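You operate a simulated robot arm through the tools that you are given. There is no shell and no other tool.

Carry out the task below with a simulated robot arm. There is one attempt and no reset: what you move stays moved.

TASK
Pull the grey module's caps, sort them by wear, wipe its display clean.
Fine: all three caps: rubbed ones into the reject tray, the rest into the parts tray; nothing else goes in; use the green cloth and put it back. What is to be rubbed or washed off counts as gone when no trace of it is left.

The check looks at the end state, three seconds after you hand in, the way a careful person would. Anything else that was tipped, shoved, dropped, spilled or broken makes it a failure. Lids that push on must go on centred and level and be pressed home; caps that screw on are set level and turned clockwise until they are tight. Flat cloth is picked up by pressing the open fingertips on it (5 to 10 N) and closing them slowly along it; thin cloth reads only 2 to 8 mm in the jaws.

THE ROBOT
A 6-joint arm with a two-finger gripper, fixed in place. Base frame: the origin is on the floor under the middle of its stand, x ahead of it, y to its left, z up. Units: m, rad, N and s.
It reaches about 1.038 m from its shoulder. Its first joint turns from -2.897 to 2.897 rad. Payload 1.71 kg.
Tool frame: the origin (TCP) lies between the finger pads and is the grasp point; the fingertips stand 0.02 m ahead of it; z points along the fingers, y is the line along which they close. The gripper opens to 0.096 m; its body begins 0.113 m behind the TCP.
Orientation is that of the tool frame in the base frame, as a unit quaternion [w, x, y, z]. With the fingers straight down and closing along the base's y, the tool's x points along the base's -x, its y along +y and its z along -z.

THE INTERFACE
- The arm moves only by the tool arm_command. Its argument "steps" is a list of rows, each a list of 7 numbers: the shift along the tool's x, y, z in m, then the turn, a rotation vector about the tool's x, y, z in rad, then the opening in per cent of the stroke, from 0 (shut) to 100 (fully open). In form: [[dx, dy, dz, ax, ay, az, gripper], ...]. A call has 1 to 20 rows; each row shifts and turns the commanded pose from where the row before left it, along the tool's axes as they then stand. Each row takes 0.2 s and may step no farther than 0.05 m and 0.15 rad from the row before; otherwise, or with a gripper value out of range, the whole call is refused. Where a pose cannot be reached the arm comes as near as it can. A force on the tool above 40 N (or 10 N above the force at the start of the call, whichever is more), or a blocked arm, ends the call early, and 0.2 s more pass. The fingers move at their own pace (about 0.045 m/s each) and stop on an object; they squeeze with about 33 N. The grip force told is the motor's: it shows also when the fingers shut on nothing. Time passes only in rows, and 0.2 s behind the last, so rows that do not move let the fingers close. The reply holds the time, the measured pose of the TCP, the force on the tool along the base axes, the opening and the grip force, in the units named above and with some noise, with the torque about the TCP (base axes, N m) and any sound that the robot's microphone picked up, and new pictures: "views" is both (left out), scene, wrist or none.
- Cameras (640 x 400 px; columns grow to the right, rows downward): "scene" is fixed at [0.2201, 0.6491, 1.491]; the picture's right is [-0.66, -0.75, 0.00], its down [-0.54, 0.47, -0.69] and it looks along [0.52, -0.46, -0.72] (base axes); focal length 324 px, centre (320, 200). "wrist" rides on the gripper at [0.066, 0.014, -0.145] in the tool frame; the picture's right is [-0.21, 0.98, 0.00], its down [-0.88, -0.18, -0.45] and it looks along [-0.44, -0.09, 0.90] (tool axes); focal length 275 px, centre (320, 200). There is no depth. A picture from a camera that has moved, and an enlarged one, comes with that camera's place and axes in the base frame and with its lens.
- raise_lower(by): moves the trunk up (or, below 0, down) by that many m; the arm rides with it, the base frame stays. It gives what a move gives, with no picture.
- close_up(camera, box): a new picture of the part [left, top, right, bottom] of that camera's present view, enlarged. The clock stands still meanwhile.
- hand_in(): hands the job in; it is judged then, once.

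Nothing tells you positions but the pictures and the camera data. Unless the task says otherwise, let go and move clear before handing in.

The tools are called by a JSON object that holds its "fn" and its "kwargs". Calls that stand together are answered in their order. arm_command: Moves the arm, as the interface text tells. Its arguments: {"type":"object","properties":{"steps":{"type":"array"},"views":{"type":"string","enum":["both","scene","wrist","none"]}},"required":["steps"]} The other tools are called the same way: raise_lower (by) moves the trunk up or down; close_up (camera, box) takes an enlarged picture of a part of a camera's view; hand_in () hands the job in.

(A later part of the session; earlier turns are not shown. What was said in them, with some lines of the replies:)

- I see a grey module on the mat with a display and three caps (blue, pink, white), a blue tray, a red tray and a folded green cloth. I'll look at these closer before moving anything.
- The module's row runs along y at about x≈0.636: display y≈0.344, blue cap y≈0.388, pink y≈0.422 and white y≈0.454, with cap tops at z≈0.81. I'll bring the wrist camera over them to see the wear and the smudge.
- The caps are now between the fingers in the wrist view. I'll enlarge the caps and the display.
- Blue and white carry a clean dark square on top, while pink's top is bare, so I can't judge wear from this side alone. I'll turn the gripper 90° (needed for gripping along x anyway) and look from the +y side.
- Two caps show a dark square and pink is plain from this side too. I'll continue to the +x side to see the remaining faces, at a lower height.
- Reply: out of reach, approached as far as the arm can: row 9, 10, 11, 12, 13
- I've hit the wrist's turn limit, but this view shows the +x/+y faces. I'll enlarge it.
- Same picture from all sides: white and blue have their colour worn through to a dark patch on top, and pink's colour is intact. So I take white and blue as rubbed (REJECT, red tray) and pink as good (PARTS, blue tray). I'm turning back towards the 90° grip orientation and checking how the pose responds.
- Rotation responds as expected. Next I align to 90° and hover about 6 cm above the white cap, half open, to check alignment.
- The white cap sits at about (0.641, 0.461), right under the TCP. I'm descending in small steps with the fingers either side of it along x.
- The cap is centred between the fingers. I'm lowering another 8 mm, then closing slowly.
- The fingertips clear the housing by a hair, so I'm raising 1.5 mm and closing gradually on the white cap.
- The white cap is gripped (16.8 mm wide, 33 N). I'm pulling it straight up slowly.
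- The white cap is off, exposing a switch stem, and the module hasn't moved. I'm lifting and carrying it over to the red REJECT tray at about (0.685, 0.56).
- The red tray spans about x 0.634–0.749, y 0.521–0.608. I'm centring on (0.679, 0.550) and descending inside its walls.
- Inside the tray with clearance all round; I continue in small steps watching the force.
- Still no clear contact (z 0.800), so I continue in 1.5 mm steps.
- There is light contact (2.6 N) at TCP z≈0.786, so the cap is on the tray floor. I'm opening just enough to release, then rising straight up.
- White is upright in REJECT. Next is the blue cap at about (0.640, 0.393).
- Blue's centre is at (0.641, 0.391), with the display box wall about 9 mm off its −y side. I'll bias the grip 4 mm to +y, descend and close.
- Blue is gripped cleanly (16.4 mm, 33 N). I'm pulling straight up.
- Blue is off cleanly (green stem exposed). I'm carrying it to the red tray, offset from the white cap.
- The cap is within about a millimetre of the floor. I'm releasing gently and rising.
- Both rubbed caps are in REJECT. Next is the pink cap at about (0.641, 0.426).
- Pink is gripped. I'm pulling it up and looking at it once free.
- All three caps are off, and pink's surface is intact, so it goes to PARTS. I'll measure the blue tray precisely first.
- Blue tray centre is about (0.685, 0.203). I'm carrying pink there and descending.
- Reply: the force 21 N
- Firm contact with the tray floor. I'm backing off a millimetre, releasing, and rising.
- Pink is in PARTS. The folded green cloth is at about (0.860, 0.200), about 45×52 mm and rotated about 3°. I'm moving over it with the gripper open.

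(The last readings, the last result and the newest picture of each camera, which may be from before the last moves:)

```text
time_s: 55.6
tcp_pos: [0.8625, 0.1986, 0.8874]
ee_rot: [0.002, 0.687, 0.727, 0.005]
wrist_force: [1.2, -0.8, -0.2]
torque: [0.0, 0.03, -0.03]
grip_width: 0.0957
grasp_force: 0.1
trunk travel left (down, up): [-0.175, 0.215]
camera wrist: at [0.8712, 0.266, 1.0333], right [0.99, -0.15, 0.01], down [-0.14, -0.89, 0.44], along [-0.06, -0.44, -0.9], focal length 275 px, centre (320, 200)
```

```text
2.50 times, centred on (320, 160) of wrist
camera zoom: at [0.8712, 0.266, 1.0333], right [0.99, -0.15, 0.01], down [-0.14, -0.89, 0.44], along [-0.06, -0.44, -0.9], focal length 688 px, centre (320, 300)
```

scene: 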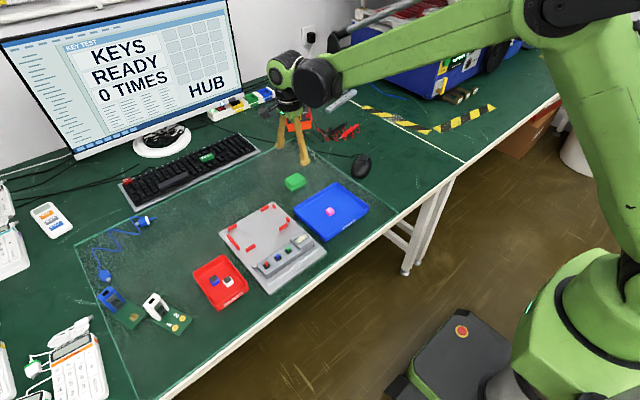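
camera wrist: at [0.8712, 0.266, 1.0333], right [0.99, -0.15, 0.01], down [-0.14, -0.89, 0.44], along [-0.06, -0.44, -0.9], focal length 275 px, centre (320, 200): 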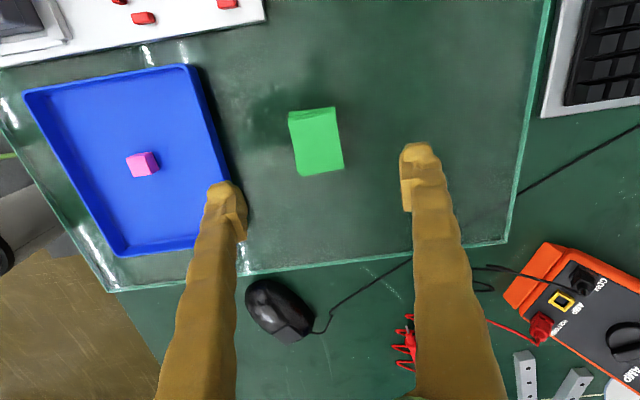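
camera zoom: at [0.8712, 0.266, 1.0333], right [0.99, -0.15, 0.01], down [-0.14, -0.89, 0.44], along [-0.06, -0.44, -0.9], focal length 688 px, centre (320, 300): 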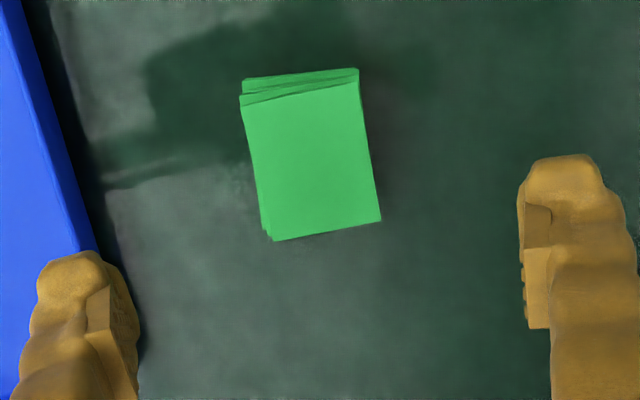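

The cloth is centred under the gripper at (0.861, 0.199). I'm descending with the jaws at 70 % until the tips are just above the mat.

{"fn": "arm_command", "kwargs": {"steps": [[0, -0.001, 0.02, 0, 0, 0, 80], [0, 0, 0.02, 0, 0, 0, 70], [0, 0, 0.02, 0, 0, 0, 70], [0, 0, 0.02, 0, 0, 0, 70], [0, 0, 0, 0, 0, 0, 70]], "views": "both"}}

{"fn": "close_up", "kwargs": {"camera": "wrist", "box": [200, 80, 440, 240]}}

{"fn": "close_up", "kwargs": {"camera": "scene", "box": [260, 140, 340, 210]}}

```text
time_s: 56.8
tcp_pos: [0.862, 0.2027, 0.8082]
ee_rot: [0.003, 0.687, 0.727, 0.005]
wrist_force: [-0.2, -0.4, -0.2]
torque: [0.01, 0.04, 0.0]
grip_width: 0.0668
grasp_force: 0.0
trunk travel left (down, up): [-0.175, 0.215]
camera wrist: at [0.8701, 0.2686, 0.9535], right [0.99, -0.15, 0.01], down [-0.14, -0.89, 0.44], along [-0.06, -0.44, -0.9], focal length 275 px, centre (320, 200)
```

scene: 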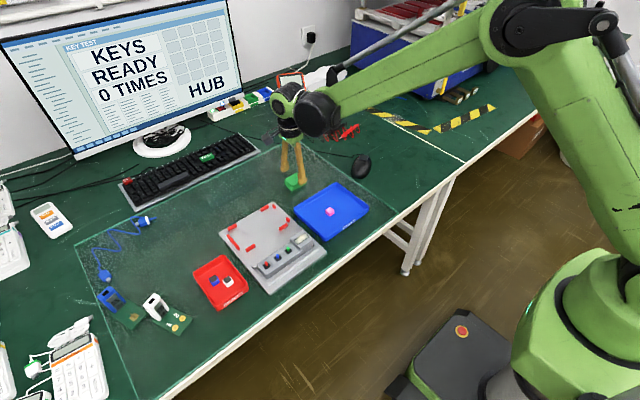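
wrist: 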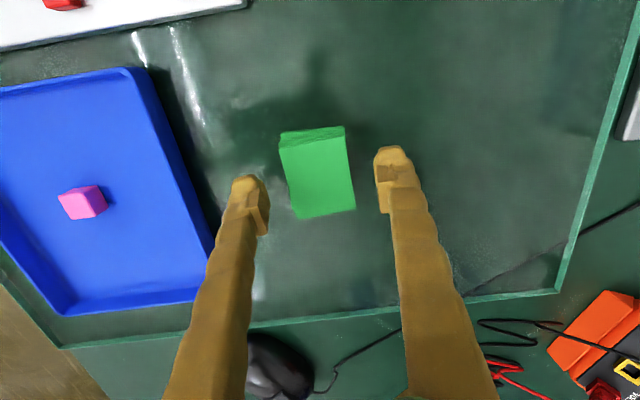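

```text
2.50 times, centred on (320, 160) of wrist
camera zoom: at [0.8701, 0.2686, 0.9535], right [0.99, -0.15, 0.01], down [-0.14, -0.89, 0.44], along [-0.06, -0.44, -0.9], focal length 688 px, centre (320, 300)
```

zoom: 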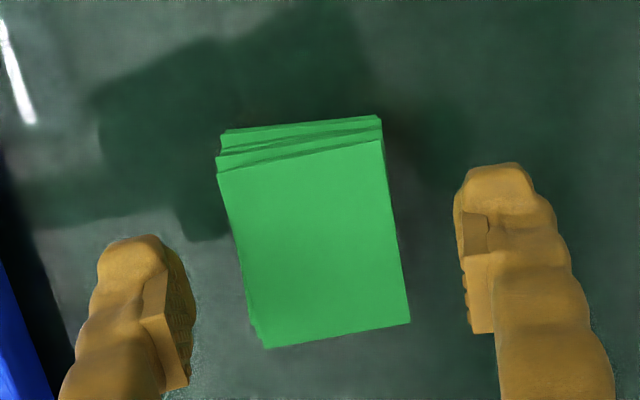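

```text
5.71 times, centred on (300, 175) of scene
camera zoom: at [0.2201, 0.6491, 1.491], right [-0.66, -0.75, 0.0], down [-0.54, 0.47, -0.69], along [0.52, -0.46, -0.72], focal length 1851 px, centre (434, 343)
```

zoom: 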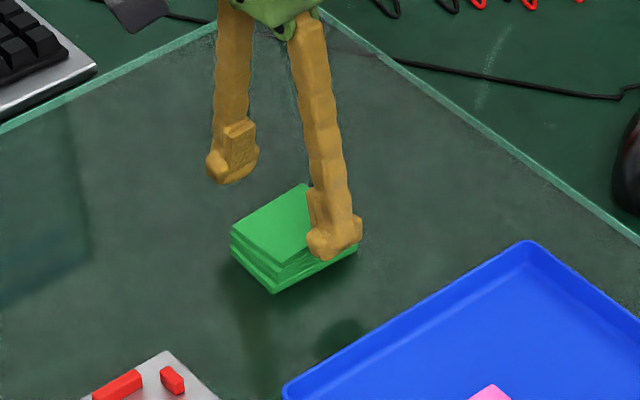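

{"fn": "arm_command", "kwargs": {"steps": [[-0.003, 0, 0.005, 0, 0, 0, 70], [0, 0, 0.005, 0, 0, 0, 70], [0, 0, 0.005, 0, 0, 0, 70], [0, 0, 0.004, 0, 0, 0, 70], [0, 0, 0, 0, 0, 0, 70]], "views": "none"}}

{"fn": "close_up", "kwargs": {"camera": "wrist", "box": [200, 80, 440, 240]}}

{"fn": "close_up", "kwargs": {"camera": "scene", "box": [260, 140, 340, 210]}}

```text
time_s: 58.0
tcp_pos: [0.8617, 0.1995, 0.7902]
ee_rot: [0.003, 0.687, 0.727, 0.005]
wrist_force: [0.4, 0.4, 0.0]
torque: [0.04, 0.0, 0.02]
grip_width: 0.0671
grasp_force: 0.0
trunk travel left (down, up): [-0.175, 0.215]
```

```text
2.50 times, centred on (320, 160) of wrist
camera zoom: at [0.8691, 0.2651, 0.9348], right [0.99, -0.15, 0.01], down [-0.14, -0.89, 0.44], along [-0.06, -0.44, -0.9], focal length 688 px, centre (320, 300)
```

zoom: 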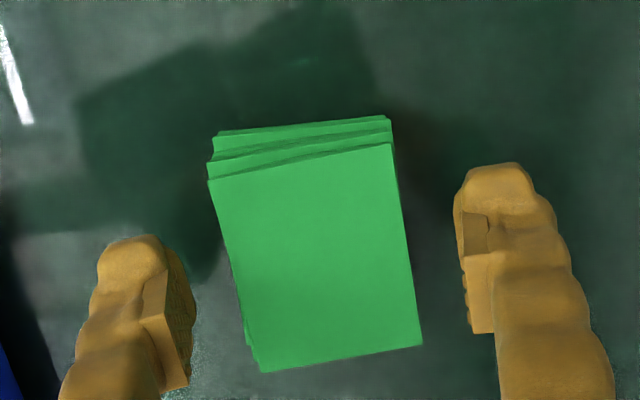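

```text
5.71 times, centred on (300, 175) of scene
camera zoom: at [0.2201, 0.6491, 1.491], right [-0.66, -0.75, 0.0], down [-0.54, 0.47, -0.69], along [0.52, -0.46, -0.72], focal length 1851 px, centre (434, 343)
```

zoom: 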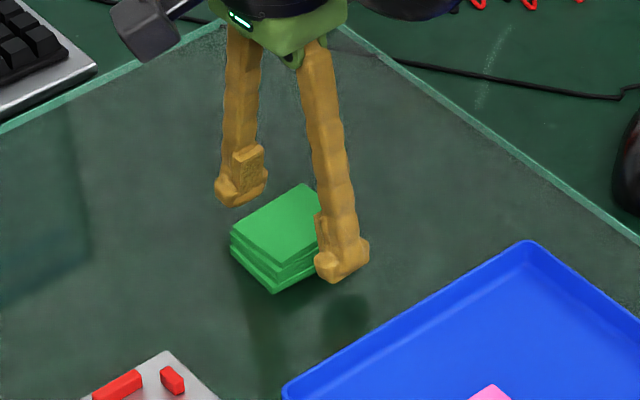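

{"fn": "arm_command", "kwargs": {"steps": [[0, 0, 0.002, 0, 0, 0, 70], [0, 0, 0.002, 0, 0, 0, 70], [0, 0, 0, 0, 0, 0, 70]], "views": "none"}}

{"fn": "close_up", "kwargs": {"camera": "scene", "box": [270, 150, 330, 200]}}

```text
time_s: 58.8
tcp_pos: [0.8602, 0.1989, 0.7879]
ee_rot: [0.002, 0.686, 0.727, 0.005]
wrist_force: [0.2, -0.6, 0.0]
torque: [-0.01, 0.01, 0.01]
grip_width: 0.0673
grasp_force: 0.1
trunk travel left (down, up): [-0.175, 0.215]
```

```text
8.00 times, centred on (300, 175) of scene
camera zoom: at [0.2201, 0.6491, 1.491], right [-0.66, -0.75, 0.0], down [-0.54, 0.47, -0.69], along [0.52, -0.46, -0.72], focal length 2591 px, centre (480, 400)
```

zoom: 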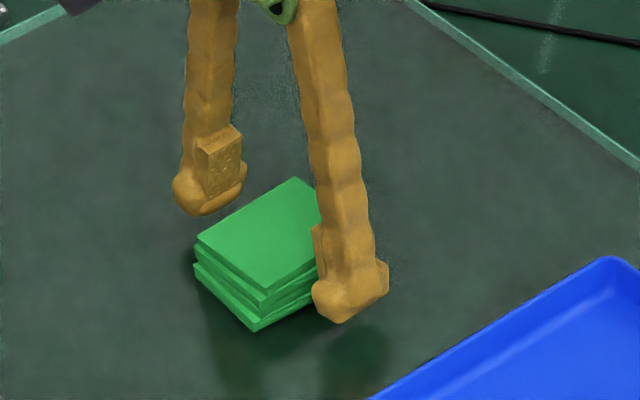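

{"fn": "arm_command", "kwargs": {"steps": [[0, 0, 0.0015, 0, 0, 0, 70], [0, 0, 0.0015, 0, 0, 0, 70], [0, 0, 0, 0, 0, 0, 70]], "views": "none"}}

```text
time_s: 59.6
tcp_pos: [0.8604, 0.1995, 0.7825]
ee_rot: [0.003, 0.686, 0.728, 0.005]
wrist_force: [0.6, 0.4, 1.1]
torque: [-0.01, 0.0, 0.0]
grip_width: 0.0673
grasp_force: 0.0
trunk travel left (down, up): [-0.175, 0.215]
```

The tips are about 2–3 mm off the mat. I'm raising 2 mm and closing slowly on the cloth's sides.

{"fn": "arm_command", "kwargs": {"steps": [[0, 0, -0.002, 0, 0, 0, 66], [0, 0, 0, 0, 0, 0, 62], [0, 0, 0, 0, 0, 0, 58], [0, 0, 0, 0, 0, 0, 54], [0, 0, 0, 0, 0, 0, 51], [0, 0, 0, 0, 0, 0, 48], [0, 0, 0, 0, 0, 0, 46], [0, 0, 0, 0, 0, 0, 44], [0, 0, 0, 0, 0, 0, 44]], "views": "both"}}

{"fn": "close_up", "kwargs": {"camera": "wrist", "box": [200, 80, 440, 240]}}

{"fn": "close_up", "kwargs": {"camera": "scene", "box": [270, 150, 330, 200]}}

```text
time_s: 61.6
tcp_pos: [0.8612, 0.2001, 0.7846]
ee_rot: [0.003, 0.686, 0.727, 0.005]
wrist_force: [0.5, -0.1, -0.3]
torque: [-0.04, 0.01, 0.01]
grip_width: 0.0435
grasp_force: 33.2
trunk travel left (down, up): [-0.175, 0.215]
camera wrist: at [0.8691, 0.265, 0.9292], right [0.99, -0.15, 0.01], down [-0.14, -0.89, 0.44], along [-0.06, -0.44, -0.9], focal length 275 px, centre (320, 200)
```

scene: 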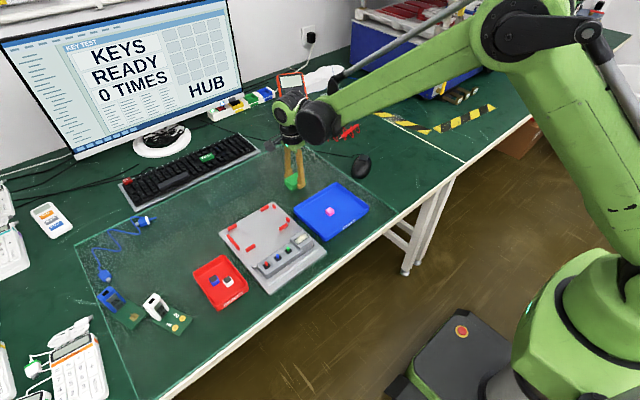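
wrist: 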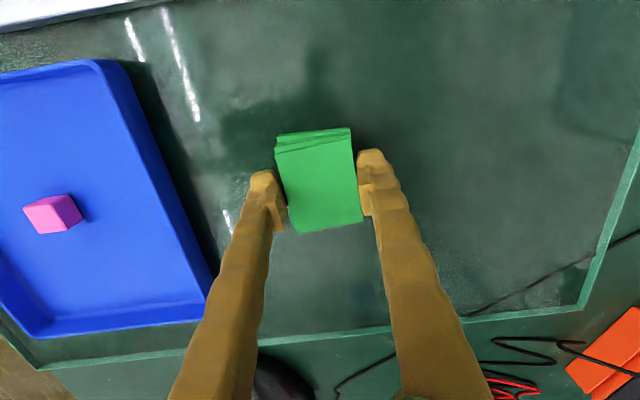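

```text
2.50 times, centred on (320, 160) of wrist
camera zoom: at [0.8691, 0.265, 0.9292], right [0.99, -0.15, 0.01], down [-0.14, -0.89, 0.44], along [-0.06, -0.44, -0.9], focal length 688 px, centre (320, 300)
```

zoom: 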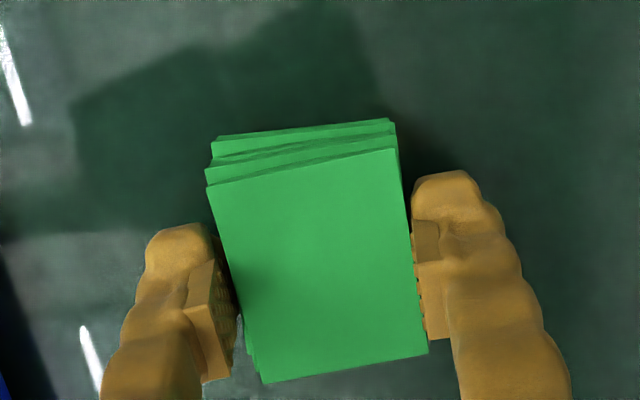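

```text
8.00 times, centred on (300, 175) of scene
camera zoom: at [0.2201, 0.6491, 1.491], right [-0.66, -0.75, 0.0], down [-0.54, 0.47, -0.69], along [0.52, -0.46, -0.72], focal length 2591 px, centre (480, 400)
```

zoom: 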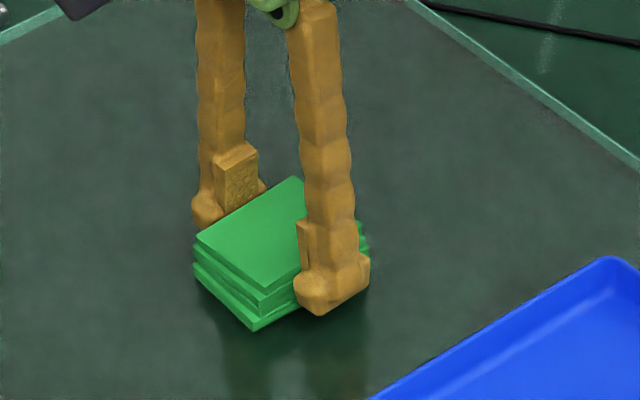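

The cloth is held firmly as a block (43.5 mm, 33 N); its home is TCP (0.861, 0.1995, 0.785). I'm lifting slowly and checking the whole stack comes along.

{"fn": "arm_command", "kwargs": {"steps": [[0, 0, -0.002, 0, 0, 0, 40], [0, 0, -0.003, 0, 0, 0, 40], [0, 0, -0.005, 0, 0, 0, 40], [0, 0, -0.01, 0, 0, 0, 40], [0, 0, -0.02, 0, 0, 0, 40], [0, 0, -0.03, 0, 0, 0, 40], [0, 0, -0.03, 0, 0, 0, 40], [0, 0, 0, 0, 0, 0, 40]], "views": "both"}}

{"fn": "close_up", "kwargs": {"camera": "scene", "box": [260, 110, 340, 200]}}

{"fn": "close_up", "kwargs": {"camera": "wrist", "box": [200, 80, 440, 240]}}

```text
time_s: 63.4
tcp_pos: [0.8591, 0.1985, 0.886]
ee_rot: [0.003, 0.687, 0.727, 0.005]
wrist_force: [-0.2, 0.4, 0.0]
torque: [-0.04, -0.03, 0.01]
grip_width: 0.0433
grasp_force: 33.0
trunk travel left (down, up): [-0.175, 0.215]
camera wrist: at [0.8678, 0.2635, 1.0313], right [0.99, -0.15, 0.01], down [-0.14, -0.89, 0.44], along [-0.06, -0.44, -0.9], focal length 275 px, centre (320, 200)
```

scene: 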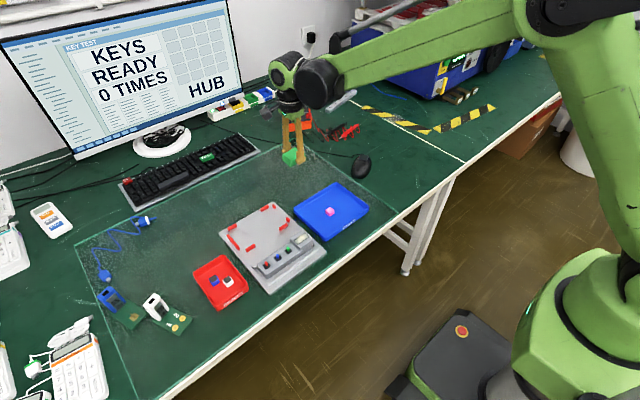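
wrist: 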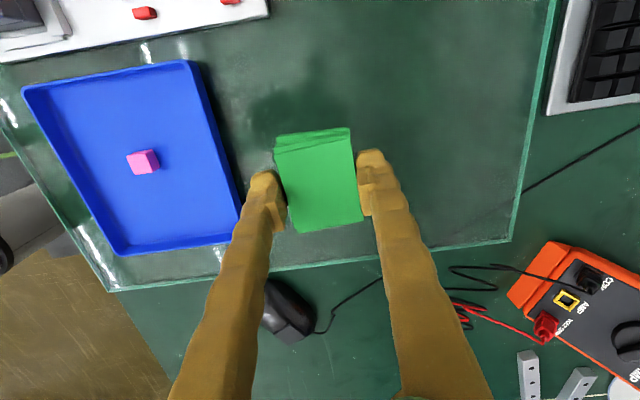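

```text
4.44 times, centred on (300, 155) of scene
camera zoom: at [0.2201, 0.6491, 1.491], right [-0.66, -0.75, 0.0], down [-0.54, 0.47, -0.69], along [0.52, -0.46, -0.72], focal length 1440 px, centre (409, 400)
```

zoom: 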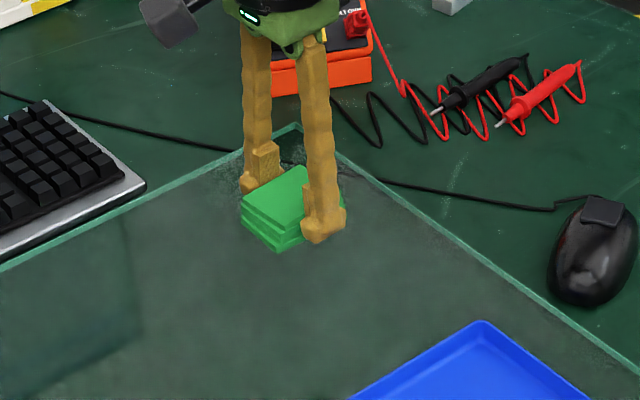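

```text
2.50 times, centred on (320, 160) of wrist
camera zoom: at [0.8678, 0.2635, 1.0313], right [0.99, -0.15, 0.01], down [-0.14, -0.89, 0.44], along [-0.06, -0.44, -0.9], focal length 688 px, centre (320, 300)
```

zoom: 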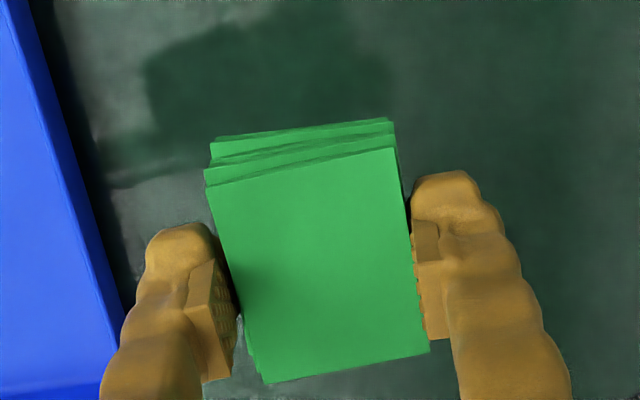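

The stack came up intact. I'm moving over the display (0.641, 0.3475) with the cloth squared to the module and lowering to just above it.

{"fn": "arm_command", "kwargs": {"steps": [[0, 0, 0, 0, 0, 0.057, 40], [0.0247, -0.0365, 0, 0, 0, 0, 40], [0.0247, -0.0365, 0, 0, 0, 0, 40], [0.0247, -0.0365, 0, 0, 0, 0, 40], [0.0247, -0.0365, 0, 0, 0, 0, 40], [0.0247, -0.0365, 0, 0, 0, 0, 40], [0.0247, -0.0365, 0, 0, 0, 0, 40], [0, 0, 0.015, 0, 0, 0, 40], [0, 0, 0.015, 0, 0, 0, 40], [0, 0, 0, 0, 0, 0, 40]], "views": "both"}}

{"fn": "close_up", "kwargs": {"camera": "scene", "box": [250, 190, 340, 270]}}

{"fn": "close_up", "kwargs": {"camera": "wrist", "box": [200, 80, 440, 240]}}

```text
time_s: 65.6
tcp_pos: [0.6397, 0.3483, 0.8532]
ee_rot: [0.002, 0.707, 0.707, 0.006]
wrist_force: [0.1, -0.3, 0.0]
torque: [0.01, 0.05, 0.01]
grip_width: 0.0434
grasp_force: 33.0
trunk travel left (down, up): [-0.175, 0.215]
camera wrist: at [0.6524, 0.4124, 0.9988], right [0.98, -0.21, 0.01], down [-0.19, -0.88, 0.44], along [-0.08, -0.43, -0.9], focal length 275 px, centre (320, 200)
```

scene: 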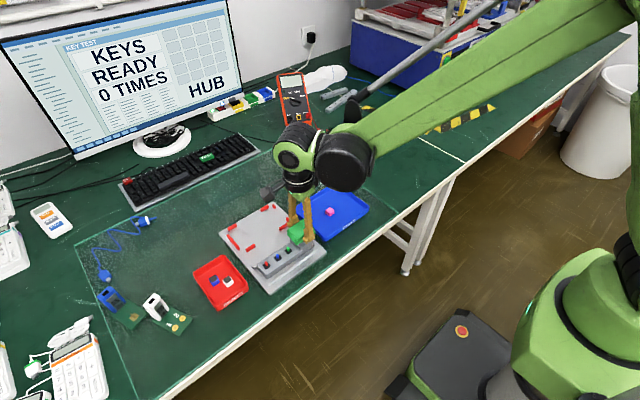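
wrist: 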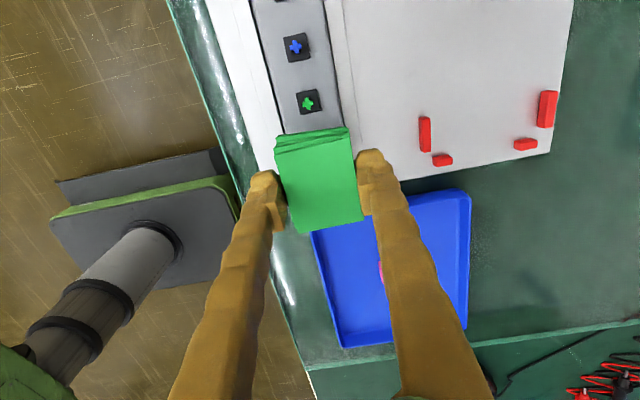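

```text
5.00 times, centred on (295, 230) of scene
camera zoom: at [0.2201, 0.6491, 1.491], right [-0.66, -0.75, 0.0], down [-0.54, 0.47, -0.69], along [0.52, -0.46, -0.72], focal length 1620 px, centre (445, 50)
```

zoom: 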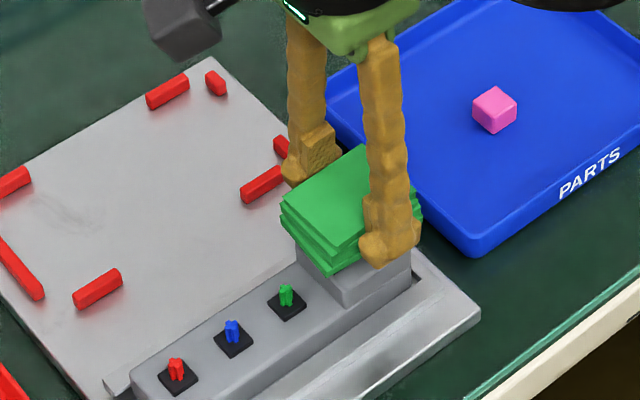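

```text
2.50 times, centred on (320, 160) of wrist
camera zoom: at [0.6524, 0.4124, 0.9988], right [0.98, -0.21, 0.01], down [-0.19, -0.88, 0.44], along [-0.08, -0.43, -0.9], focal length 688 px, centre (320, 300)
```

zoom: 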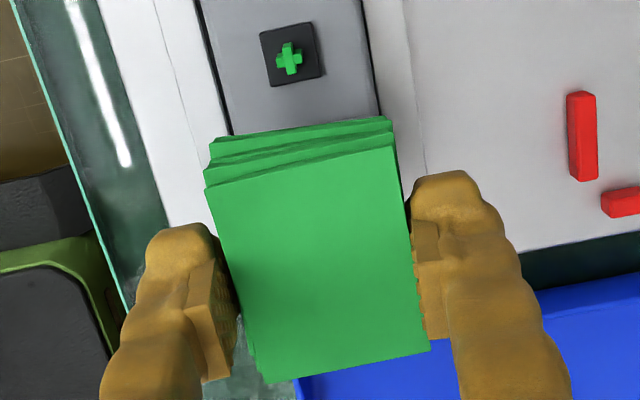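

The cloth covers the display with the stems clear. I'm lowering gently to find contact.

{"fn": "arm_command", "kwargs": {"steps": [[-0.002, 0.001, 0.004, 0, 0, 0, 40], [0, 0, 0.004, 0, 0, 0, 40], [0, 0, 0.004, 0, 0, 0, 40], [0, 0, 0.002, 0, 0, 0, 40], [0, 0, 0, 0, 0, 0, 40]], "views": "none"}}

```text
time_s: 66.8
tcp_pos: [0.6415, 0.3448, 0.8389]
ee_rot: [0.003, 0.707, 0.707, 0.005]
wrist_force: [0.3, 0.1, -1.2]
torque: [-0.04, 0.02, 0.0]
grip_width: 0.0434
grasp_force: 32.7
trunk travel left (down, up): [-0.175, 0.215]
```

{"fn": "arm_command", "kwargs": {"steps": [[0, 0, 0.001, 0, 0, 0, 40], [0, 0, 0.001, 0, 0, 0, 40], [0, 0, 0.001, 0, 0, 0, 40]], "views": "none"}}

```text
time_s: 67.6
tcp_pos: [0.6408, 0.3451, 0.8355]
ee_rot: [0.001, 0.707, 0.707, 0.006]
wrist_force: [0.0, -0.4, 0.1]
torque: [0.0, 0.0, 0.01]
grip_width: 0.0433
grasp_force: 33.0
trunk travel left (down, up): [-0.175, 0.215]
```

{"fn": "arm_command", "kwargs": {"steps": [[0, 0, 0.001, 0, 0, 0, 40], [0, 0, 0.001, 0, 0, 0, 40]], "views": "none"}}

```text
time_s: 68.2
tcp_pos: [0.6408, 0.3455, 0.8353]
ee_rot: [0.002, 0.707, 0.707, 0.005]
wrist_force: [0.7, 0.2, 5.3]
torque: [0.01, 0.0, 0.0]
grip_width: 0.0434
grasp_force: 33.4
trunk travel left (down, up): [-0.175, 0.215]
```

Contact at 5.3 N. I'm wiping with short strokes along y, checking force and that the module stays put.

{"fn": "arm_command", "kwargs": {"steps": [[0.004, 0, 0, 0, 0, 0, 40], [0.004, 0, 0, 0, 0, 0, 40], [-0.004, 0, 0, 0, 0, 0, 40], [-0.004, 0, 0, 0, 0, 0, 40], [-0.004, 0, 0, 0, 0, 0, 40], [-0.004, 0, 0, 0, 0, 0, 40], [-0.004, 0, 0, 0, 0, 0, 40], [0.004, 0, 0, 0, 0, 0, 40], [0.004, 0, 0, 0, 0, 0, 40], [0.004, 0, 0, 0, 0, 0, 40], [0, 0, 0, 0, 0, 0, 40]], "views": "scene"}}

{"fn": "close_up", "kwargs": {"camera": "scene", "box": [250, 190, 340, 270]}}

```text
time_s: 70.6
tcp_pos: [0.641, 0.3464, 0.8337]
ee_rot: [0.001, 0.708, 0.707, 0.005]
wrist_force: [0.0, -2.9, 6.6]
torque: [-0.08, 0.04, -0.01]
grip_width: 0.0435
grasp_force: 32.8
trunk travel left (down, up): [-0.175, 0.215]
```

scene: 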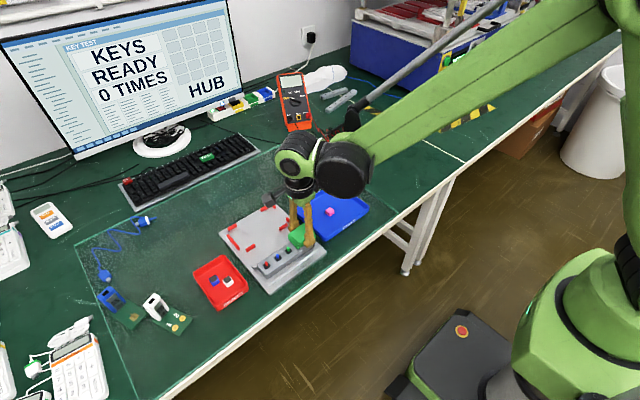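

```text
5.00 times, centred on (295, 230) of scene
camera zoom: at [0.2201, 0.6491, 1.491], right [-0.66, -0.75, 0.0], down [-0.54, 0.47, -0.69], along [0.52, -0.46, -0.72], focal length 1620 px, centre (445, 50)
```

zoom: 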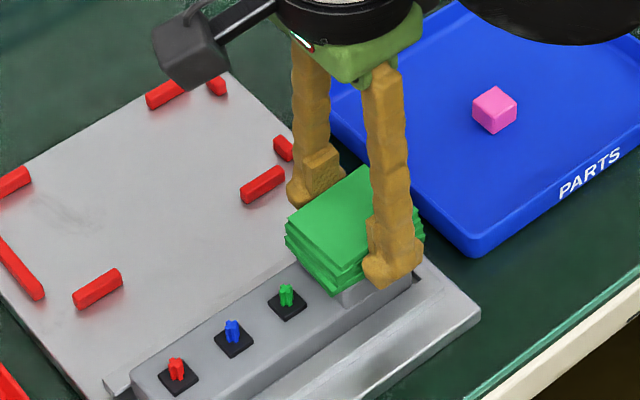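

The force is a good 6–7 N and the module hasn't moved. More strokes, wider and with small x shifts.

{"fn": "arm_command", "kwargs": {"steps": [[0.004, 0, 0, 0, 0, 0, 40], [0.004, 0, 0, 0, 0, 0, 40], [0, 0.003, 0, 0, 0, 0, 40], [-0.005, 0, 0, 0, 0, 0, 40], [-0.005, 0, 0, 0, 0, 0, 40], [-0.005, 0, 0, 0, 0, 0, 40], [-0.005, 0, 0, 0, 0, 0, 40], [0, -0.003, 0, 0, 0, 0, 40], [0.005, 0, 0, 0, 0, 0, 40], [0.005, 0, 0, 0, 0, 0, 40], [0.005, 0, 0, 0, 0, 0, 40], [0.005, 0, 0, 0, 0, 0, 40], [0, -0.003, 0, 0, 0, 0, 40], [-0.005, 0, 0, 0, 0, 0, 40], [-0.005, 0, 0, 0, 0, 0, 40], [-0.005, 0, 0, 0, 0, 0, 40], [-0.005, 0, 0, 0, 0, 0, 40], [0, 0.003, 0, 0, 0, 0, 40], [0.005, 0, 0, 0, 0, 0, 40], [0.005, 0, 0, 0, 0, 0, 40]], "views": "none"}}

```text
time_s: 74.8
tcp_pos: [0.6422, 0.3434, 0.8341]
ee_rot: [0.002, 0.707, 0.707, 0.005]
wrist_force: [-0.1, -0.7, -0.3]
torque: [-0.03, 0.03, -0.02]
grip_width: 0.0431
grasp_force: 33.1
trunk travel left (down, up): [-0.175, 0.215]
```

The contact got light at the end. I'll lift and look at the display.

{"fn": "arm_command", "kwargs": {"steps": [[0, 0, -0.01, 0, 0, 0, 40], [0, 0, -0.02, 0, 0, 0, 40], [0, 0, -0.03, 0, 0, 0, 40], [0.04, 0, 0, 0, 0, 0, 40], [0.04, 0, 0, 0, 0, 0, 40], [0, 0, 0, 0, 0, 0, 40]], "views": "both"}}

{"fn": "close_up", "kwargs": {"camera": "scene", "box": [275, 220, 325, 260]}}

{"fn": "close_up", "kwargs": {"camera": "wrist", "box": [260, 220, 420, 330]}}

```text
time_s: 76.2
tcp_pos: [0.6412, 0.4214, 0.8933]
ee_rot: [0.001, 0.707, 0.707, 0.005]
wrist_force: [0.8, -0.3, 0.2]
torque: [-0.08, 0.0, -0.04]
grip_width: 0.043
grasp_force: 33.0
trunk travel left (down, up): [-0.175, 0.215]
camera wrist: at [0.6536, 0.4875, 1.0381], right [0.98, -0.21, 0.01], down [-0.19, -0.88, 0.44], along [-0.08, -0.43, -0.9], focal length 275 px, centre (320, 200)
```

scene: 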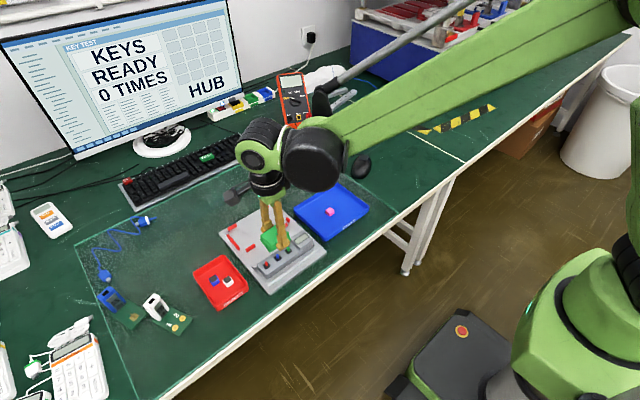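
wrist: 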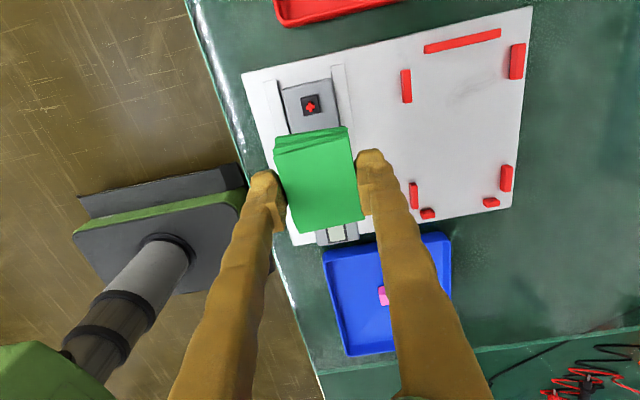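

```text
10.00 times, centred on (300, 240) of scene
camera zoom: at [0.2201, 0.6491, 1.491], right [-0.66, -0.75, 0.0], down [-0.54, 0.47, -0.69], along [0.52, -0.46, -0.72], focal length 3239 px, centre (520, -200)
```

zoom: 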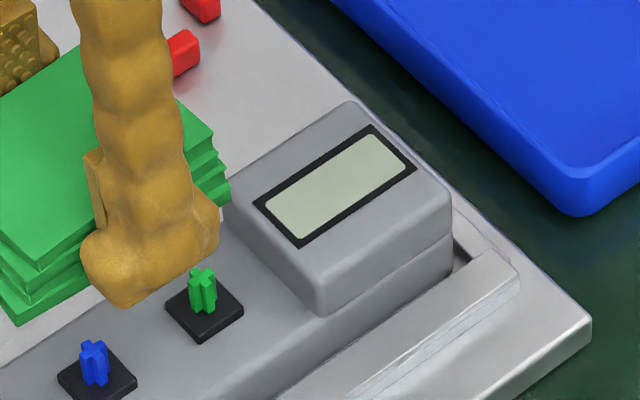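

```text
3.64 times, centred on (340, 275) of wrist
camera zoom: at [0.6536, 0.4875, 1.0381], right [0.98, -0.21, 0.01], down [-0.19, -0.88, 0.44], along [-0.08, -0.43, -0.9], focal length 1001 px, centre (247, -73)
```

zoom: 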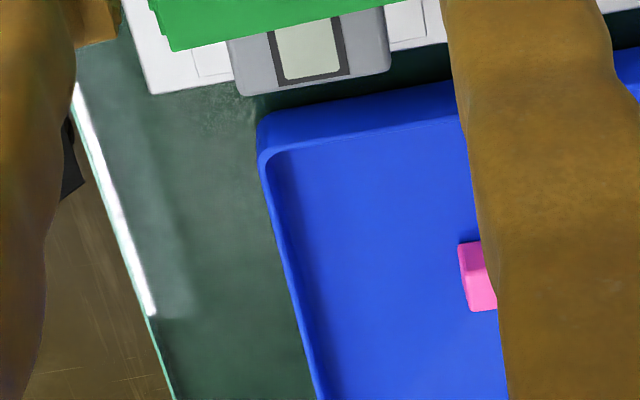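

The display looks clean from the scene camera. I'll confirm with the wrist camera from a clearer angle.

{"fn": "arm_command", "kwargs": {"steps": [[0.04, 0, 0, 0, 0, 0, 40], [0.02, 0, 0, 0, 0, 0, 40], [0, 0, 0, 0, 0, 0, 40]], "views": "wrist"}}

{"fn": "close_up", "kwargs": {"camera": "wrist", "box": [300, 230, 380, 290]}}

{"fn": "close_up", "kwargs": {"camera": "scene", "box": [288, 226, 318, 246]}}

```text
time_s: 77.0
tcp_pos: [0.6416, 0.4823, 0.8937]
ee_rot: [0.002, 0.707, 0.707, 0.005]
wrist_force: [0.3, -0.8, -0.7]
torque: [-0.05, 0.01, 0.01]
grip_width: 0.0432
grasp_force: 32.7
trunk travel left (down, up): [-0.175, 0.215]
camera wrist: at [0.6534, 0.5464, 1.0385], right [0.98, -0.21, 0.01], down [-0.19, -0.88, 0.44], along [-0.08, -0.43, -0.9], focal length 275 px, centre (320, 200)
```

wrist: 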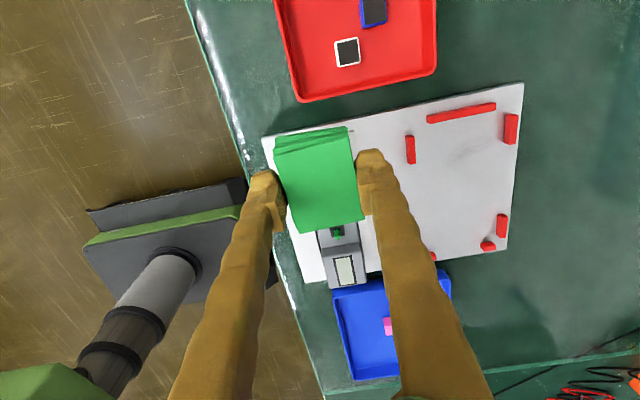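

```text
6.67 times, centred on (340, 260) of wrist
camera zoom: at [0.6534, 0.5464, 1.0385], right [0.98, -0.21, 0.01], down [-0.19, -0.88, 0.44], along [-0.08, -0.43, -0.9], focal length 1835 px, centre (187, -200)
```

zoom: 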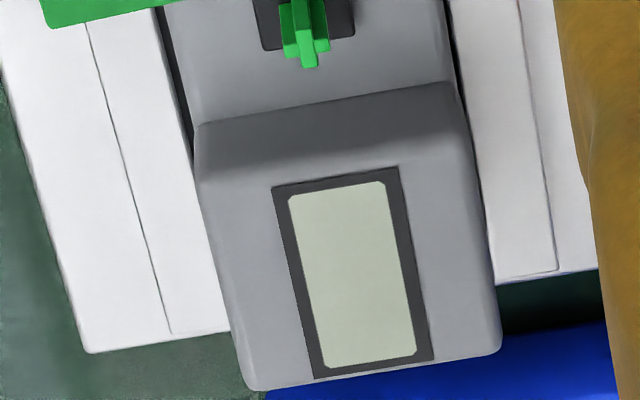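

```text
16.00 times, centred on (303, 236) of scene
camera zoom: at [0.2201, 0.6491, 1.491], right [-0.66, -0.75, 0.0], down [-0.54, 0.47, -0.69], along [0.52, -0.46, -0.72], focal length 5183 px, centre (592, -376)
```

zoom: 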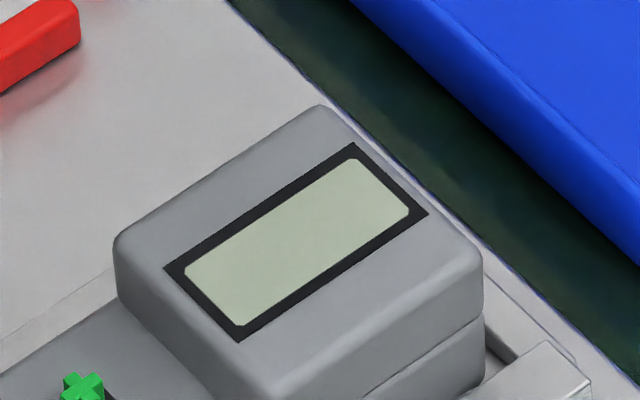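

The display is spotless and the module undisturbed. I'm returning the cloth to its original spot at (0.861, 0.1995) with the original 3° rotation.

{"fn": "arm_command", "kwargs": {"steps": [[-0.03535, 0.02743, 0, 0, 0, 0, 40], [-0.03535, 0.02743, 0, 0, 0, 0, 40], [-0.03535, 0.02743, 0, 0, 0, 0, 40], [-0.03535, 0.02743, 0, 0, 0, 0, 40], [-0.03535, 0.02743, 0, 0, 0, 0, 40], [-0.03535, 0.02743, 0, 0, 0, 0, 40], [-0.03535, 0.02743, 0, 0, 0, 0, 40], [-0.03535, 0.02743, 0, 0, 0, 0, 40], [0, 0, 0, 0, 0, -0.057, 40], [0, 0, 0, 0, 0, 0, 40]], "views": "both"}}

```text
time_s: 79.2
tcp_pos: [0.8603, 0.1987, 0.8956]
ee_rot: [0.002, 0.686, 0.727, 0.005]
wrist_force: [0.6, 0.0, -1.6]
torque: [-0.02, 0.03, -0.01]
grip_width: 0.0434
grasp_force: 32.7
trunk travel left (down, up): [-0.175, 0.215]
camera wrist: at [0.8697, 0.2649, 1.0411], right [0.99, -0.15, 0.01], down [-0.14, -0.89, 0.44], along [-0.06, -0.44, -0.9], focal length 275 px, centre (320, 200)
```

scene: 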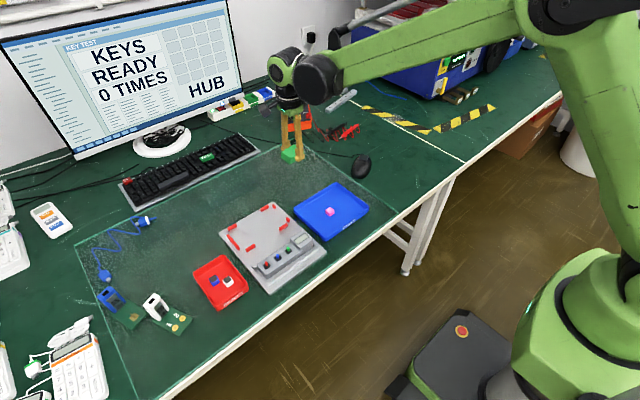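
wrist: 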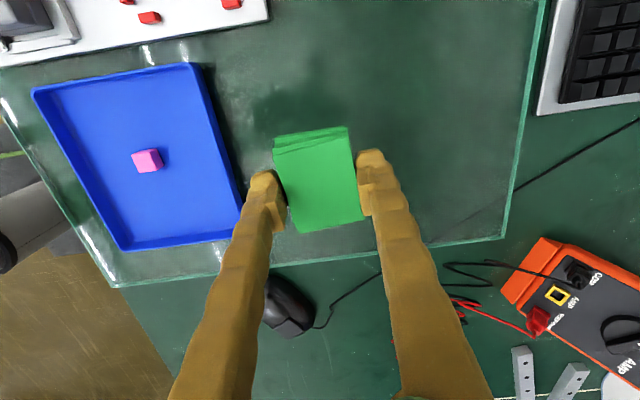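

Position matches the pick-up pose. I'm descending to the mat, slowly at the end.

{"fn": "arm_command", "kwargs": {"steps": [[0, 0, 0.025, 0, 0, 0, 40], [0, 0, 0.025, 0, 0, 0, 40], [0, 0, 0.025, 0, 0, 0, 40], [0, 0, 0.015, 0, 0, 0, 40], [0, 0, 0.008, 0, 0, 0, 40], [0, 0, 0.004, 0, 0, 0, 40], [0, 0, 0, 0, 0, 0, 40]], "views": "none"}}

```text
time_s: 80.8
tcp_pos: [0.8606, 0.201, 0.7944]
ee_rot: [0.001, 0.686, 0.727, 0.005]
wrist_force: [-0.9, -0.3, 0.6]
torque: [-0.02, -0.03, 0.0]
grip_width: 0.0433
grasp_force: 32.9
trunk travel left (down, up): [-0.175, 0.215]
```

{"fn": "arm_command", "kwargs": {"steps": [[0, 0, 0.002, 0, 0, 0, 40], [0, 0, 0.002, 0, 0, 0, 40], [0, 0, 0.002, 0, 0, 0, 40]], "views": "none"}}

```text
time_s: 81.6
tcp_pos: [0.8624, 0.2007, 0.7863]
ee_rot: [0.003, 0.687, 0.727, 0.004]
wrist_force: [0.1, 0.1, 0.1]
torque: [-0.01, -0.01, -0.03]
grip_width: 0.0431
grasp_force: 32.6
trunk travel left (down, up): [-0.175, 0.215]
```

{"fn": "arm_command", "kwargs": {"steps": [[0, 0, 0.001, 0, 0, 0, 40], [0, 0, 0.001, 0, 0, 0, 40]], "views": "none"}}

```text
time_s: 82.2
tcp_pos: [0.8621, 0.2005, 0.7854]
ee_rot: [0.003, 0.687, 0.726, 0.005]
wrist_force: [-0.3, -0.5, -0.4]
torque: [-0.01, -0.02, 0.0]
grip_width: 0.0432
grasp_force: 32.5
trunk travel left (down, up): [-0.175, 0.215]
```

{"fn": "arm_command", "kwargs": {"steps": [[0, 0, 0.001, 0, 0, 0, 40], [0, 0, 0, 0, 0, 0, 40]], "views": "none"}}

{"fn": "close_up", "kwargs": {"camera": "scene", "box": [270, 150, 330, 200]}}

```text
time_s: 82.8
tcp_pos: [0.8617, 0.1987, 0.7851]
ee_rot: [0.002, 0.686, 0.727, 0.004]
wrist_force: [-0.3, -0.2, -1.3]
torque: [-0.01, 0.01, 0.02]
grip_width: 0.0434
grasp_force: 32.7
trunk travel left (down, up): [-0.175, 0.215]
```

```text
8.00 times, centred on (300, 175) of scene
camera zoom: at [0.2201, 0.6491, 1.491], right [-0.66, -0.75, 0.0], down [-0.54, 0.47, -0.69], along [0.52, -0.46, -0.72], focal length 2591 px, centre (480, 400)
```

zoom: 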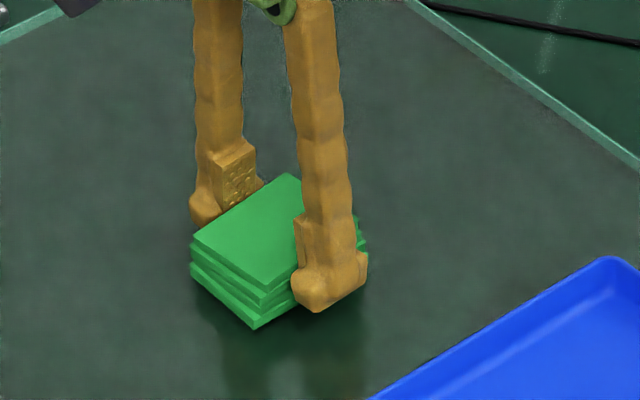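

{"fn": "arm_command", "kwargs": {"steps": [[0, 0, 0.001, 0, 0, 0, 40], [0, 0, 0, 0, 0, 0, 40]], "views": "none"}}

```text
time_s: 83.4
tcp_pos: [0.8612, 0.2013, 0.7836]
ee_rot: [0.002, 0.687, 0.727, 0.004]
wrist_force: [0.5, 0.3, -0.7]
torque: [0.01, -0.01, 0.0]
grip_width: 0.0431
grasp_force: 33.3
trunk travel left (down, up): [-0.175, 0.215]
```

{"fn": "arm_command", "kwargs": {"steps": [[0, 0, 0.0007, 0, 0, 0, 40], [0, 0, 0, 0, 0, 0, 40]], "views": "none"}}

```text
time_s: 84.0
tcp_pos: [0.8608, 0.201, 0.7833]
ee_rot: [0.002, 0.686, 0.727, 0.005]
wrist_force: [1.7, -0.1, 5.7]
torque: [0.0, 0.09, 0.02]
grip_width: 0.0436
grasp_force: 33.0
trunk travel left (down, up): [-0.175, 0.215]
```

Contact (5.7 N), so the cloth rests on the mat. I'm opening symmetrically and rising straight up.

{"fn": "arm_command", "kwargs": {"steps": [[0, 0, -0.0005, 0, 0, 0, 46], [0, 0, 0, 0, 0, 0, 50], [0, 0, 0, 0, 0, 0, 56], [0, 0, 0, 0, 0, 0, 64], [0, 0, 0, 0, 0, 0, 70], [0, 0, -0.01, 0, 0, 0, 70], [0, 0, -0.02, 0, 0, 0, 70], [0, 0, -0.03, 0, 0, 0, 70], [0, 0, -0.04, 0, 0, 0, 70], [0, 0, -0.04, 0, 0, 0, 70], [0, 0, 0, 0, 0, 0, 70]], "views": "both"}}

{"fn": "close_up", "kwargs": {"camera": "scene", "box": [260, 140, 340, 210]}}

{"fn": "close_up", "kwargs": {"camera": "scene", "box": [180, 180, 380, 320]}}

```text
time_s: 86.4
tcp_pos: [0.8595, 0.1975, 0.9223]
ee_rot: [0.003, 0.687, 0.727, 0.005]
wrist_force: [0.6, 0.3, 0.9]
torque: [0.0, -0.02, 0.0]
grip_width: 0.0673
grasp_force: 0.1
trunk travel left (down, up): [-0.175, 0.215]
camera wrist: at [0.868, 0.2647, 1.0673], right [0.99, -0.15, 0.01], down [-0.14, -0.89, 0.44], along [-0.06, -0.44, -0.9], focal length 275 px, centre (320, 200)
```

scene: 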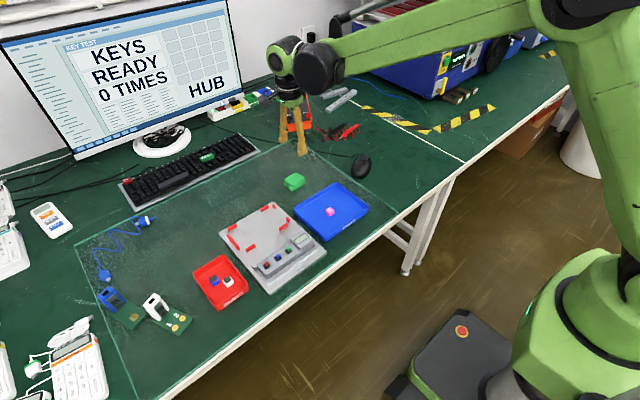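
wrist: 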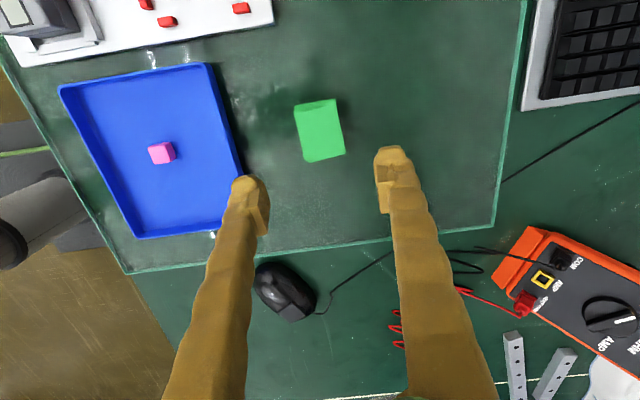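

```text
5.71 times, centred on (300, 175) of scene
camera zoom: at [0.2201, 0.6491, 1.491], right [-0.66, -0.75, 0.0], down [-0.54, 0.47, -0.69], along [0.52, -0.46, -0.72], focal length 1851 px, centre (434, 343)
```

zoom: 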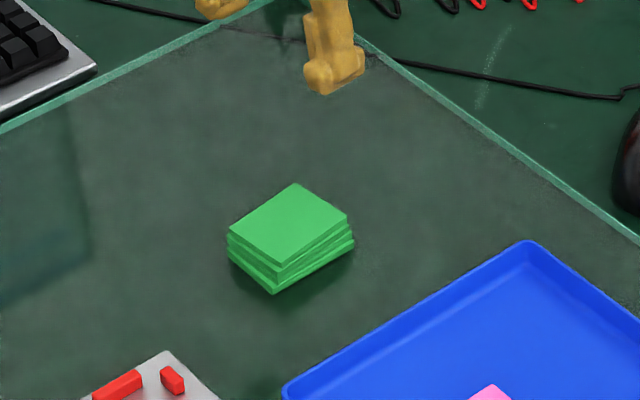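

```text
2.86 times, centred on (280, 250) of scene
camera zoom: at [0.2201, 0.6491, 1.491], right [-0.66, -0.75, 0.0], down [-0.54, 0.47, -0.69], along [0.52, -0.46, -0.72], focal length 926 px, centre (434, 57)
```

zoom: 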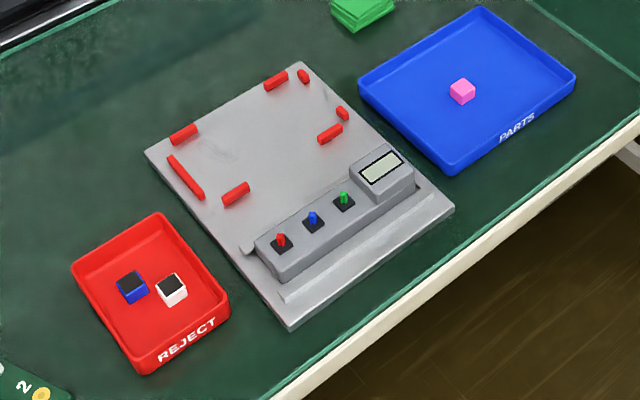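

Everything is in place: blue and white in REJECT, pink in PARTS, the display clean, the cloth back on its spot and nothing else disturbed. I'm retreating upward before handing in.

{"fn": "arm_command", "kwargs": {"steps": [[0, -0.02, -0.04, 0, 0, 0, 70], [0, -0.02, -0.04, 0, 0, 0, 70], [0, 0, 0, 0, 0, 0, 70], [0, 0, 0, 0, 0, 0, 70]], "views": "both"}}

```text
time_s: 87.4
tcp_pos: [0.8211, 0.1964, 1.0021]
ee_rot: [0.003, 0.687, 0.727, 0.006]
wrist_force: [-0.3, 0.5, 0.2]
torque: [0.0, 0.02, -0.04]
grip_width: 0.0673
grasp_force: 0.0
trunk travel left (down, up): [-0.175, 0.215]
camera wrist: at [0.8291, 0.2615, 1.1477], right [0.99, -0.15, 0.01], down [-0.14, -0.89, 0.44], along [-0.06, -0.44, -0.9], focal length 275 px, centre (320, 200)
```

scene: 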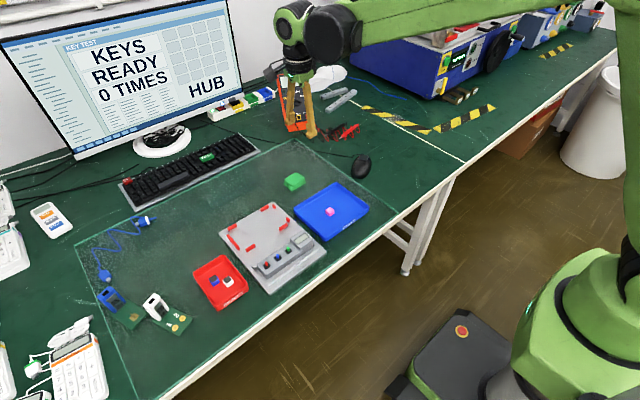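
wrist: 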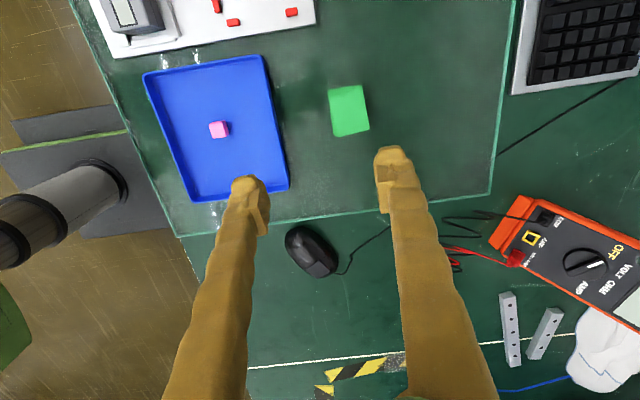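

The gripper is clear and the scene is tidy, so I'm handing in.

{"fn": "hand_in", "kwargs": {}}

```text
The job is handed in.
```

I pulled all three caps, sorted them, wiped the display clean and put the green cloth back, and the job is handed in. No result has come back yet.

- **Reject tray:** the white and blue caps. Each had a dark square on top, which I took as colour rubbed through to the base. No label or reference confirmed that, so it is the one judgement call in the sort.
- **Parts tray:** the pink cap, whose colour looked intact on every face I could see.
- **Display:** no trace of the smudge in close-ups from both cameras.
- **Cloth:** set back on its original spot at its original angle, judged from the camera views.

The module did not shift during the pulling or wiping. In the final pictures I saw nothing else on the bench moved. The gripper was open and well clear when I handed in.
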